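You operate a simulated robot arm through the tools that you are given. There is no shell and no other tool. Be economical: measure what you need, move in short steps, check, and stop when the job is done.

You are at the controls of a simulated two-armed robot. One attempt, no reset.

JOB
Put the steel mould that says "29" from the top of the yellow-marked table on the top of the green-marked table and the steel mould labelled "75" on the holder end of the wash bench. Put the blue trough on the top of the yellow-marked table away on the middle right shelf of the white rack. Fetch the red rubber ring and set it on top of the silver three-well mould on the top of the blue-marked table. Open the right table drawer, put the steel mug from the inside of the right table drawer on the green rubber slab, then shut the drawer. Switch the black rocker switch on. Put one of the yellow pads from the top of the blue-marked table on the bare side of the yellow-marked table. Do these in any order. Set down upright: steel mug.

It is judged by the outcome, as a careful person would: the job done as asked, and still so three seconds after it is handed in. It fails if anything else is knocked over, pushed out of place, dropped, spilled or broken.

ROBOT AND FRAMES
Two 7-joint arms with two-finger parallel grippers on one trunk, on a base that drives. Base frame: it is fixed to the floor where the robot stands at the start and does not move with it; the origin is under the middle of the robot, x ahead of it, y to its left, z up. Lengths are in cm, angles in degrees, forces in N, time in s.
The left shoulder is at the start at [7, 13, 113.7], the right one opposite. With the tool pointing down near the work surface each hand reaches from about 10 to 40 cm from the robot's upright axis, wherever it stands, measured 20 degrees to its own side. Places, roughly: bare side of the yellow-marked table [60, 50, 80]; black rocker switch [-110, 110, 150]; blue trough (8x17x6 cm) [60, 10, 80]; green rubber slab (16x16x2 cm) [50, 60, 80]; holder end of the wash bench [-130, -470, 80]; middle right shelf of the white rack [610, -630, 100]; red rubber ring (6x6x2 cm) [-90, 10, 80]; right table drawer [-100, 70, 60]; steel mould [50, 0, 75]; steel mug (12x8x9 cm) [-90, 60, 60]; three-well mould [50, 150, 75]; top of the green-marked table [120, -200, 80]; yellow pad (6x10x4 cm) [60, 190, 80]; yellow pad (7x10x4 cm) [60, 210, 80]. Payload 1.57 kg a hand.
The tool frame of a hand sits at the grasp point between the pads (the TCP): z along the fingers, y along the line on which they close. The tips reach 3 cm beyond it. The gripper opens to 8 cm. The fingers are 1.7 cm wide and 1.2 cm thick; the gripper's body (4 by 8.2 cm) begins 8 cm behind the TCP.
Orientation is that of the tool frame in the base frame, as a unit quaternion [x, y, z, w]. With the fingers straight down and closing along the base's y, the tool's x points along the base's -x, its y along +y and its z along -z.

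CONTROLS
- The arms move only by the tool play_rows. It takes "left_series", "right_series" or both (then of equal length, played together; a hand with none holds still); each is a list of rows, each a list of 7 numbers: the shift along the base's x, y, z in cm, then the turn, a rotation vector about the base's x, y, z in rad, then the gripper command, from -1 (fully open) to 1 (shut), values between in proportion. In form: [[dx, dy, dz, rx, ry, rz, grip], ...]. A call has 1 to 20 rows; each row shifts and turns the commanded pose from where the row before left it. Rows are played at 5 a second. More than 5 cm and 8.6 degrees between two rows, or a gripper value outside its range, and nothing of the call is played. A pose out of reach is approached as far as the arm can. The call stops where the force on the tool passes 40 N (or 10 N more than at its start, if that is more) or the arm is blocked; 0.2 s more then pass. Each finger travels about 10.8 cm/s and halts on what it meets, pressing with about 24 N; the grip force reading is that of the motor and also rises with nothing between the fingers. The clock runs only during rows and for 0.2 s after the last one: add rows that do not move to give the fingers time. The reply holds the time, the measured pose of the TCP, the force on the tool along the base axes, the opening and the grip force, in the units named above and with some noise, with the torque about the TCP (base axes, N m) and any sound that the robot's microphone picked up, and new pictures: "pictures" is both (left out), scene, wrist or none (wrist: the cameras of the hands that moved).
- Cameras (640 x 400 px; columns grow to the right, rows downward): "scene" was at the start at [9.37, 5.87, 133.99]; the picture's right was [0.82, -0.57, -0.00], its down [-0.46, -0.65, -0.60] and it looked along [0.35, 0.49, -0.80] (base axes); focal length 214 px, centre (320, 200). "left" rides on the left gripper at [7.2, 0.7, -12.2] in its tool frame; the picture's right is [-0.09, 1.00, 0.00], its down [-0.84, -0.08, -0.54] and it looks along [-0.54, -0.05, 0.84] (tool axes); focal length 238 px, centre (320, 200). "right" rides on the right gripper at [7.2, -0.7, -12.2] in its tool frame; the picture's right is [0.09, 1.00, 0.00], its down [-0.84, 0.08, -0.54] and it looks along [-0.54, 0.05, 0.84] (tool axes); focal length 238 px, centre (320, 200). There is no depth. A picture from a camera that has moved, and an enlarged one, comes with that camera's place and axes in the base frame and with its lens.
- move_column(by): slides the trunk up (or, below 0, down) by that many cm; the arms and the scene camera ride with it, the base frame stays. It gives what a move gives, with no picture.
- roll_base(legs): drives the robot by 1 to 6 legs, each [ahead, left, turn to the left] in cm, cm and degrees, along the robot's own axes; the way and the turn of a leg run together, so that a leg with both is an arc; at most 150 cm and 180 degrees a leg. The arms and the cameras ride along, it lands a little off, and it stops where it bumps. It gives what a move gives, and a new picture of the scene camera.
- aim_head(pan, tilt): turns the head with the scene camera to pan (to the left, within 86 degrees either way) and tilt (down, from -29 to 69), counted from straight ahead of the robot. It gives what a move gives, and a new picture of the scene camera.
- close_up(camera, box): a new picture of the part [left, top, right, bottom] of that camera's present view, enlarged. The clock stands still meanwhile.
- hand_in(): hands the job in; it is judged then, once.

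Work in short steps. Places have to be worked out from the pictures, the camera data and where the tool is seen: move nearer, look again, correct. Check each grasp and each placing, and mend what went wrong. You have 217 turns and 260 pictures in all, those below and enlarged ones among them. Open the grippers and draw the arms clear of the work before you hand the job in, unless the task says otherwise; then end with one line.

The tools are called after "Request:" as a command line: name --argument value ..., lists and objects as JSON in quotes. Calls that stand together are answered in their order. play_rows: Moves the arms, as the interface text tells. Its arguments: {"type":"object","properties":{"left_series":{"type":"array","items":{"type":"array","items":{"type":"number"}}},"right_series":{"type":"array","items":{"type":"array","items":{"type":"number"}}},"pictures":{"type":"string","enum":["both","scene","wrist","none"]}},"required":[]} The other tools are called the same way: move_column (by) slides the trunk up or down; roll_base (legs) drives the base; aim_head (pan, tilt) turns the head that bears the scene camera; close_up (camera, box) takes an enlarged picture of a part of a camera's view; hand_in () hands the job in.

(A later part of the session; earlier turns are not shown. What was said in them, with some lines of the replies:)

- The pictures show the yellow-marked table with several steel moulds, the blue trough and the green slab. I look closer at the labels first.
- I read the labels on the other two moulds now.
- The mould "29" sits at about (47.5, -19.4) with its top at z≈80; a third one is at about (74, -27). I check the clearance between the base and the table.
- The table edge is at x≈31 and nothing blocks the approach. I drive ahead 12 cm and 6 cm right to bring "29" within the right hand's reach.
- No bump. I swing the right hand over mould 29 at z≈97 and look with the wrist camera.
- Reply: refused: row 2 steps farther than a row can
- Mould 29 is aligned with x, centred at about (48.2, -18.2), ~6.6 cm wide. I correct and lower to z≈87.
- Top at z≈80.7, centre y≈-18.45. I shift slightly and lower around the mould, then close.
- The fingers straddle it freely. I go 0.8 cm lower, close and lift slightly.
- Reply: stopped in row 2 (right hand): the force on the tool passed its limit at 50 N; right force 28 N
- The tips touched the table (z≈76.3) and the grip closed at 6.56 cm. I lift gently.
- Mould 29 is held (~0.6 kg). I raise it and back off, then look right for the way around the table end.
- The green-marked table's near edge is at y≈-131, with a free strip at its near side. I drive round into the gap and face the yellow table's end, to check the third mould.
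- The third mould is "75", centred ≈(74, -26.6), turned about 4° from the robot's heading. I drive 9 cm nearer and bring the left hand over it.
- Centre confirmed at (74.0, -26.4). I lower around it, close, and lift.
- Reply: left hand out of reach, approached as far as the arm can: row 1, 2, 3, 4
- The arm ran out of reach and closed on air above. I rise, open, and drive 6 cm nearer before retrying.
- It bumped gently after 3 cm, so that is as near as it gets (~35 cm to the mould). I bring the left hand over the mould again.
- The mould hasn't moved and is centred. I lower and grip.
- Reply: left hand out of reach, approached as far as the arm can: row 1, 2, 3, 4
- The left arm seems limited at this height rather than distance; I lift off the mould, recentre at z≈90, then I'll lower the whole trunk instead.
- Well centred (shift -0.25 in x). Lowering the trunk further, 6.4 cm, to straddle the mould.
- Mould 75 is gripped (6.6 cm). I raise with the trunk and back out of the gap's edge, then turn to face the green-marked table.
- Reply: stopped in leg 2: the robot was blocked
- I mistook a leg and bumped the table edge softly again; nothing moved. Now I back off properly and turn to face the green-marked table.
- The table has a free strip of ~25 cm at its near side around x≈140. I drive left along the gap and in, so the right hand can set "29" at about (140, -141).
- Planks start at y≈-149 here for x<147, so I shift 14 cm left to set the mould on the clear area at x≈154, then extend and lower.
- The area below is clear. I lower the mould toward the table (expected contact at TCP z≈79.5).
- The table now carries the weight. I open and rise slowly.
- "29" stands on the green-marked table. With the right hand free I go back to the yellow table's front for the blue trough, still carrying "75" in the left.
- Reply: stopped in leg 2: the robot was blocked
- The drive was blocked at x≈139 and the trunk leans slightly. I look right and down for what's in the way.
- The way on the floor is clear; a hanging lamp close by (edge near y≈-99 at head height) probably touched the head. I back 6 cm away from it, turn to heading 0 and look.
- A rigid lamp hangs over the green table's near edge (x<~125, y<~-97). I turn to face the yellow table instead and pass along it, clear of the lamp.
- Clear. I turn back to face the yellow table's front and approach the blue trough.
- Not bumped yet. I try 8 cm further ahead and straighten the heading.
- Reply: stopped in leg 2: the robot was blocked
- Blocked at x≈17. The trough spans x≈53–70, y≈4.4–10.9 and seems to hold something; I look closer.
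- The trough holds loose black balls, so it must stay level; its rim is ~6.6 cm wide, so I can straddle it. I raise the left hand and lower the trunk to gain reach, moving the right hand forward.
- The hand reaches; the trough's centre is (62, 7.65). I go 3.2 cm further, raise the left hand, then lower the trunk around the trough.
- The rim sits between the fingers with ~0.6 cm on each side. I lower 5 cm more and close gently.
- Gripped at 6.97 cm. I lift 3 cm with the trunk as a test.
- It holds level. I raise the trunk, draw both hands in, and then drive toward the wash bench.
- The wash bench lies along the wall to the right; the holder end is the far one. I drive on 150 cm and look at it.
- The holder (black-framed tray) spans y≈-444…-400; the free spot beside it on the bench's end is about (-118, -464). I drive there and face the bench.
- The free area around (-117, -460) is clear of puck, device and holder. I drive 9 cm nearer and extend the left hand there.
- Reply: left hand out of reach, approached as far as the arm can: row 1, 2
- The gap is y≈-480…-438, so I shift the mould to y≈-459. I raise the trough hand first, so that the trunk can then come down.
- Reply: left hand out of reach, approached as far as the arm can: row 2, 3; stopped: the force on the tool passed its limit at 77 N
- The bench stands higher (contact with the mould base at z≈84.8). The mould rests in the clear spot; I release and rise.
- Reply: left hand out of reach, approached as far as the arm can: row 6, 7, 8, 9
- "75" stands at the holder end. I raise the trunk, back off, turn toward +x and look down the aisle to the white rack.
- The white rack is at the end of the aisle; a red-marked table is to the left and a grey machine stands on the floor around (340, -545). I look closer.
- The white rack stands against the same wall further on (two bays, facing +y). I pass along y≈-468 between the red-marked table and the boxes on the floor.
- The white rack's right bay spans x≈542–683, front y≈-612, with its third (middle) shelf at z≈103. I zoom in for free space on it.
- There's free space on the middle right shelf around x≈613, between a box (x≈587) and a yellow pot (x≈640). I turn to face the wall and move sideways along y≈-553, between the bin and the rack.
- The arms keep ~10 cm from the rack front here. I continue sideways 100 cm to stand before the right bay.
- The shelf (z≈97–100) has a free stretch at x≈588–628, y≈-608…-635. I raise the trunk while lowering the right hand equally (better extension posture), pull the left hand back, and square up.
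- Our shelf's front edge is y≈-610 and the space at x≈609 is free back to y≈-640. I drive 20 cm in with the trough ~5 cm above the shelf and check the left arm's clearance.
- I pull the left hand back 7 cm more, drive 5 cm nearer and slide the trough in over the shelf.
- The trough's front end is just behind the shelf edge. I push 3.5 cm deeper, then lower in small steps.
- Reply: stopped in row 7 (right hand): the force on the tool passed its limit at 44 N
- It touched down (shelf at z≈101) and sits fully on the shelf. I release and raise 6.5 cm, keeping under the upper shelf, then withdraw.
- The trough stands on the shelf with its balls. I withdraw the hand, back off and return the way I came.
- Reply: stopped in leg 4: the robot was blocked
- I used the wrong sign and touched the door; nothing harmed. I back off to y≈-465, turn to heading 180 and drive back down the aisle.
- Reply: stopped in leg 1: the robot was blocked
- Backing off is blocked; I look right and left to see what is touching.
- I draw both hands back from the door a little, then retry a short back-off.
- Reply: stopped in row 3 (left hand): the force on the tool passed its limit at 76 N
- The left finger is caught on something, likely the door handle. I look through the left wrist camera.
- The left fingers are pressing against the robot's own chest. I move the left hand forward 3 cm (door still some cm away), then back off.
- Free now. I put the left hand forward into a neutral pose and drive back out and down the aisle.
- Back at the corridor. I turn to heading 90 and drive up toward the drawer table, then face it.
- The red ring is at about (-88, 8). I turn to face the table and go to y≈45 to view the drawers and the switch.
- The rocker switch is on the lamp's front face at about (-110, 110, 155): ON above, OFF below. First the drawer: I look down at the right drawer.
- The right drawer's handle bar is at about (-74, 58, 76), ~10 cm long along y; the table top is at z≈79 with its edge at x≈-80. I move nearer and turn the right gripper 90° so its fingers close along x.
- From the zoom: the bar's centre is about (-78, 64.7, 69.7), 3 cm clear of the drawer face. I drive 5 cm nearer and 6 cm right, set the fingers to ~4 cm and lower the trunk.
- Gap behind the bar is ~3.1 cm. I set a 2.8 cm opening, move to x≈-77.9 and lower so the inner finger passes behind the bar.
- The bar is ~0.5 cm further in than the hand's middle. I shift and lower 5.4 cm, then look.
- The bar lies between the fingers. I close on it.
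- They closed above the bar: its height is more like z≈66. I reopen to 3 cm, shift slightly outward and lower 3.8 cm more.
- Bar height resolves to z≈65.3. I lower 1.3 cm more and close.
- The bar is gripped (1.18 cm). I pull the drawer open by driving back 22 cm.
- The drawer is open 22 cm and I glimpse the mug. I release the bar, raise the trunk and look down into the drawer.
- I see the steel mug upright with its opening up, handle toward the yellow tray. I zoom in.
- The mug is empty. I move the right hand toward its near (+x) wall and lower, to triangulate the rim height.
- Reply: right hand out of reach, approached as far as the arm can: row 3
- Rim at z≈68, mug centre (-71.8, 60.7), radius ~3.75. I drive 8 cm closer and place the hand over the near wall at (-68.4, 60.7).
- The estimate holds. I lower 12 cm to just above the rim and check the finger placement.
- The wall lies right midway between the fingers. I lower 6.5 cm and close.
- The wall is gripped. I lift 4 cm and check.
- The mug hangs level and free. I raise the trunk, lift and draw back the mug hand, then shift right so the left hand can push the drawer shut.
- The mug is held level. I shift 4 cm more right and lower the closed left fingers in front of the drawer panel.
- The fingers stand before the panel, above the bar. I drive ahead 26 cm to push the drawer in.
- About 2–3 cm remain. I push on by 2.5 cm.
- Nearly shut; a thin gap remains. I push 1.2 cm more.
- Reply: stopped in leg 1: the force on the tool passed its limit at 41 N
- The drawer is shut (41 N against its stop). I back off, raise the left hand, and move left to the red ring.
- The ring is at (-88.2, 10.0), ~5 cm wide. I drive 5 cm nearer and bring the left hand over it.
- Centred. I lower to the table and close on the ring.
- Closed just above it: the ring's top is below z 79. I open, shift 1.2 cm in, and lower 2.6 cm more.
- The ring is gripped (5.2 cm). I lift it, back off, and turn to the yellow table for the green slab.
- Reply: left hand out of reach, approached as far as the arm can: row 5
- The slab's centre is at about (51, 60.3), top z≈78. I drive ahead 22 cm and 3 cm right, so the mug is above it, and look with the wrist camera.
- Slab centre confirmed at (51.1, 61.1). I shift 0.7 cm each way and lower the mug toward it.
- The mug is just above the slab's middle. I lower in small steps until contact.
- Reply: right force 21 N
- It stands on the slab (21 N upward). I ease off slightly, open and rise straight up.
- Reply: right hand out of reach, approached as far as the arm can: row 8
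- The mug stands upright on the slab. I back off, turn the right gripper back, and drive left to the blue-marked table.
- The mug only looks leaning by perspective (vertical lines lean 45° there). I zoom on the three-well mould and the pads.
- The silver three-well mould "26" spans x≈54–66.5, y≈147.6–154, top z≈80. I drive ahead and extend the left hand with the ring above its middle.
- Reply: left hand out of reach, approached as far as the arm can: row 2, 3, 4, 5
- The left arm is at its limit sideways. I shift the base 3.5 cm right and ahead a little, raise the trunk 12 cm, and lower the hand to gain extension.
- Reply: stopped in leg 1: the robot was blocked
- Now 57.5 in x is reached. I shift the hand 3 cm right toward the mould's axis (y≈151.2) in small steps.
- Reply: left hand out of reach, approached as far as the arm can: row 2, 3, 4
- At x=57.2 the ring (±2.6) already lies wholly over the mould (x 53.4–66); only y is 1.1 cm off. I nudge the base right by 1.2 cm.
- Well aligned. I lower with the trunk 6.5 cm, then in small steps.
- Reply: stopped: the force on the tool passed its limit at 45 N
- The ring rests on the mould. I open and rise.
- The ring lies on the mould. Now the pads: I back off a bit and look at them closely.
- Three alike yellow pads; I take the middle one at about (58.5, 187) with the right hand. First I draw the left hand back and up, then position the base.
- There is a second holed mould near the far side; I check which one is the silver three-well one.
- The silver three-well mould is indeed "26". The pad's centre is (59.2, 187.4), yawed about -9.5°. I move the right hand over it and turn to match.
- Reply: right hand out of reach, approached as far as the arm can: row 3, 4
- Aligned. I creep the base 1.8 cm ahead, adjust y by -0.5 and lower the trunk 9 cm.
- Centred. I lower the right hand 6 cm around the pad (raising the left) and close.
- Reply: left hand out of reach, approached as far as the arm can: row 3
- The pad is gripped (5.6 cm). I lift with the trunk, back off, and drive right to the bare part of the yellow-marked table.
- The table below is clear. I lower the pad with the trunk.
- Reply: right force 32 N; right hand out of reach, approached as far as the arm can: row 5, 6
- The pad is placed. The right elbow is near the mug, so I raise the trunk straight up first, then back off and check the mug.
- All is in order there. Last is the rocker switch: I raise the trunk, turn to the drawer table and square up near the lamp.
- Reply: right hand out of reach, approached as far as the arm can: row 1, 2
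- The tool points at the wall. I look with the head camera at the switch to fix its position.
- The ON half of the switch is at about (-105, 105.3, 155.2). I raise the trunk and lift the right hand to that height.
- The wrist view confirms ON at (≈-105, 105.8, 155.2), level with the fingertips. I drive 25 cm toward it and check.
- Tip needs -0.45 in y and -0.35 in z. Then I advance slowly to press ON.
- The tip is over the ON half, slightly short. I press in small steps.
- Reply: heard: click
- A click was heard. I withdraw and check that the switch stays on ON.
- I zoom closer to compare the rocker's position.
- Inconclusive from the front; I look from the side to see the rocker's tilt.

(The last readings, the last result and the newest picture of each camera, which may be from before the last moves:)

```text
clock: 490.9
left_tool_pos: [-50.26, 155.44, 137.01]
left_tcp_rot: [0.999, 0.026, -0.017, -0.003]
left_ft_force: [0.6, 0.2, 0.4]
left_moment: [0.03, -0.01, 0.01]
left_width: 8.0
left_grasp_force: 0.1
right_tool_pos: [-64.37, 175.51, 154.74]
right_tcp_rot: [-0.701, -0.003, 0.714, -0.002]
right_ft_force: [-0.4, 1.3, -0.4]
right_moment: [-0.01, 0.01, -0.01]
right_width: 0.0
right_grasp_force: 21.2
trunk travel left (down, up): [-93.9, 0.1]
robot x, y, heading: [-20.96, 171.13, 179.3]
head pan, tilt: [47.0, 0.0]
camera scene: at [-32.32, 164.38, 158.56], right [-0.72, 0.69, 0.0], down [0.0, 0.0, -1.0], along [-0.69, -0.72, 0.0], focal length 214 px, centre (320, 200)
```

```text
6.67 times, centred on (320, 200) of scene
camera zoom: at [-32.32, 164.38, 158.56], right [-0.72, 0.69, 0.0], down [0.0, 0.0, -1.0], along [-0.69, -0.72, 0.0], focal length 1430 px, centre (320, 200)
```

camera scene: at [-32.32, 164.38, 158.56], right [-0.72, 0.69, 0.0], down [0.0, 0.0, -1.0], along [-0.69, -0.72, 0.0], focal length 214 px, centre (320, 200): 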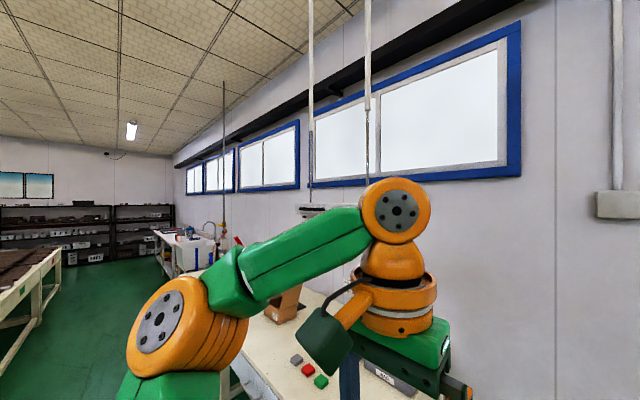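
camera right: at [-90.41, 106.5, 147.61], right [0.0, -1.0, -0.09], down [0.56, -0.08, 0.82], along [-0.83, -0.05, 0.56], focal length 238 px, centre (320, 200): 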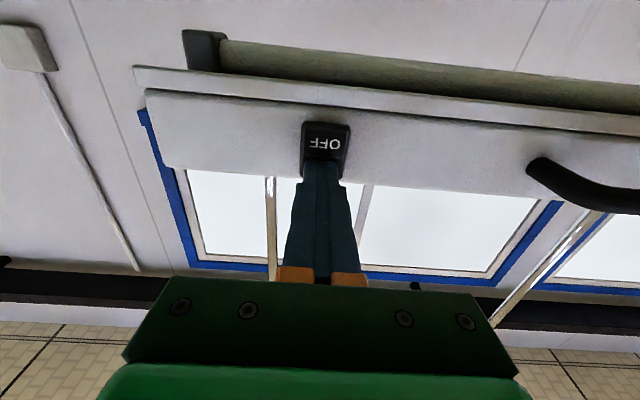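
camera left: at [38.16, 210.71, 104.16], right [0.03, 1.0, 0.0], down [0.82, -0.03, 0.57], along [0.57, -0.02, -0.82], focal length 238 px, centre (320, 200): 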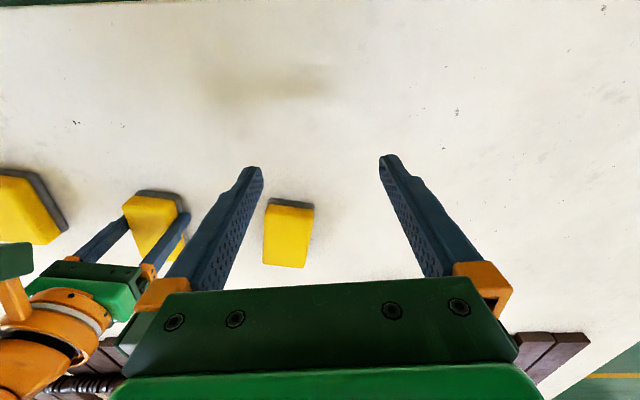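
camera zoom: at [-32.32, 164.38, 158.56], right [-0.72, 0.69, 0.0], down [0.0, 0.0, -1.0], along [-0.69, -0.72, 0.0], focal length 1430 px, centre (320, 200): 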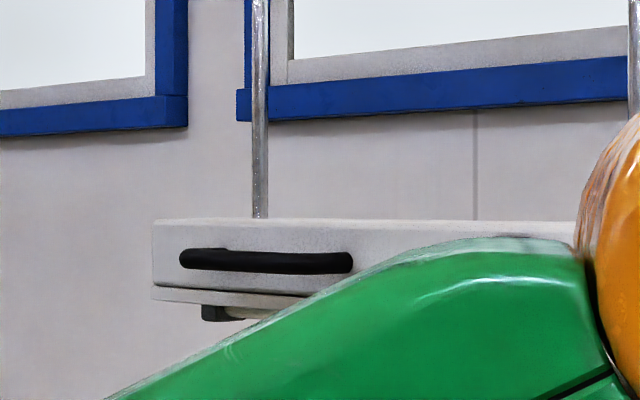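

The left arm hides it. I lower the left hand and look again.

Request:
play_rows --left_series '[[0, 0, -4.5, 0, 0, 0, -1], [0, 0, -4.5, 0, 0, 0, -1], [0, 0, -4.5, 0, 0, 0, -1], [0, 0, -4.5, 0, 0, 0, -1], [0, 0, -4.5, 0, 0, 0, -1], [0, 0, -4.5, 0, 0, 0, -1]]' --pictures "none"

Request:
close_up --camera "scene" --box '[330, 185, 394, 225]'

```text
clock: 492.3
left_tool_pos: [-50.27, 155.24, 109.78]
left_tcp_rot: [1.0, 0.024, -0.017, -0.005]
left_ft_force: [-1.1, 0.5, 0.0]
left_moment: [0.0, -0.04, 0.0]
left_width: 7.98
left_grasp_force: 0.1
right_tool_pos: [-64.55, 175.54, 154.73]
right_tcp_rot: [-0.701, -0.004, 0.713, -0.003]
right_ft_force: [0.0, -0.2, -0.3]
right_moment: [-0.02, -0.06, 0.03]
right_width: 0.0
right_grasp_force: 21.2
trunk travel left (down, up): [-93.9, 0.1]
robot x, y, heading: [-21.15, 170.96, 179.0]
head pan, tilt: [47.0, 0.0]
```

```text
10.00 times, centred on (362, 205) of scene
camera zoom: at [-32.48, 164.39, 158.55], right [-0.72, 0.69, 0.0], down [0.0, 0.0, -1.0], along [-0.69, -0.72, 0.0], focal length 2145 px, centre (-100, 150)
```

zoom: 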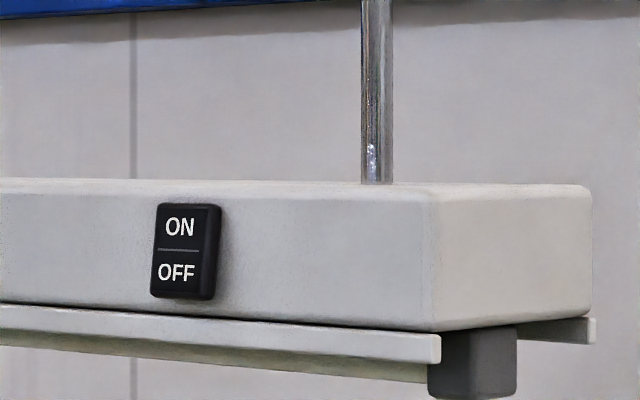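

The rocker's lower (OFF) end now stands out while before the upper one did, so it is ON. I open the right gripper; both arms are clear of everything.

Request:
play_rows --right_series '[[0, 0, 0, 0, 0, 0, -1], [0, 0, 0, 0, 0, 0, -1], [0, 0, 0, 0, 0, 0, -1]]' --left_series '[[0, 0, 0, 0, 0, 0, -1], [0, 0, 0, 0, 0, 0, -1], [0, 0, 0, 0, 0, 0, -1]]' --pictures "none"

Request:
hand_in

```text
clock: 493.1
left_tool_pos: [-50.4, 155.28, 109.9]
left_tcp_rot: [1.0, 0.025, -0.017, -0.004]
left_ft_force: [0.4, 0.5, -0.3]
left_moment: [0.02, 0.01, 0.01]
left_width: 7.98
left_grasp_force: 0.1
right_tool_pos: [-64.51, 175.58, 154.74]
right_tcp_rot: [-0.7, -0.005, 0.714, -0.004]
right_ft_force: [0.3, 0.8, -0.4]
right_moment: [-0.06, 0.0, 0.0]
right_width: 8.0
right_grasp_force: 0.1
trunk travel left (down, up): [-93.9, 0.1]
robot x, y, heading: [-21.3, 170.78, 179.4]
head pan, tilt: [47.0, 0.0]
```

```text
The job is handed in.
```

Every part of the job is done and handed in: both moulds, the trough, the ring, the mug and drawer, the switch and the pad. On the way the base bumped the tables, a hanging lamp and a door lightly, and I saw nothing moved or knocked over by it.
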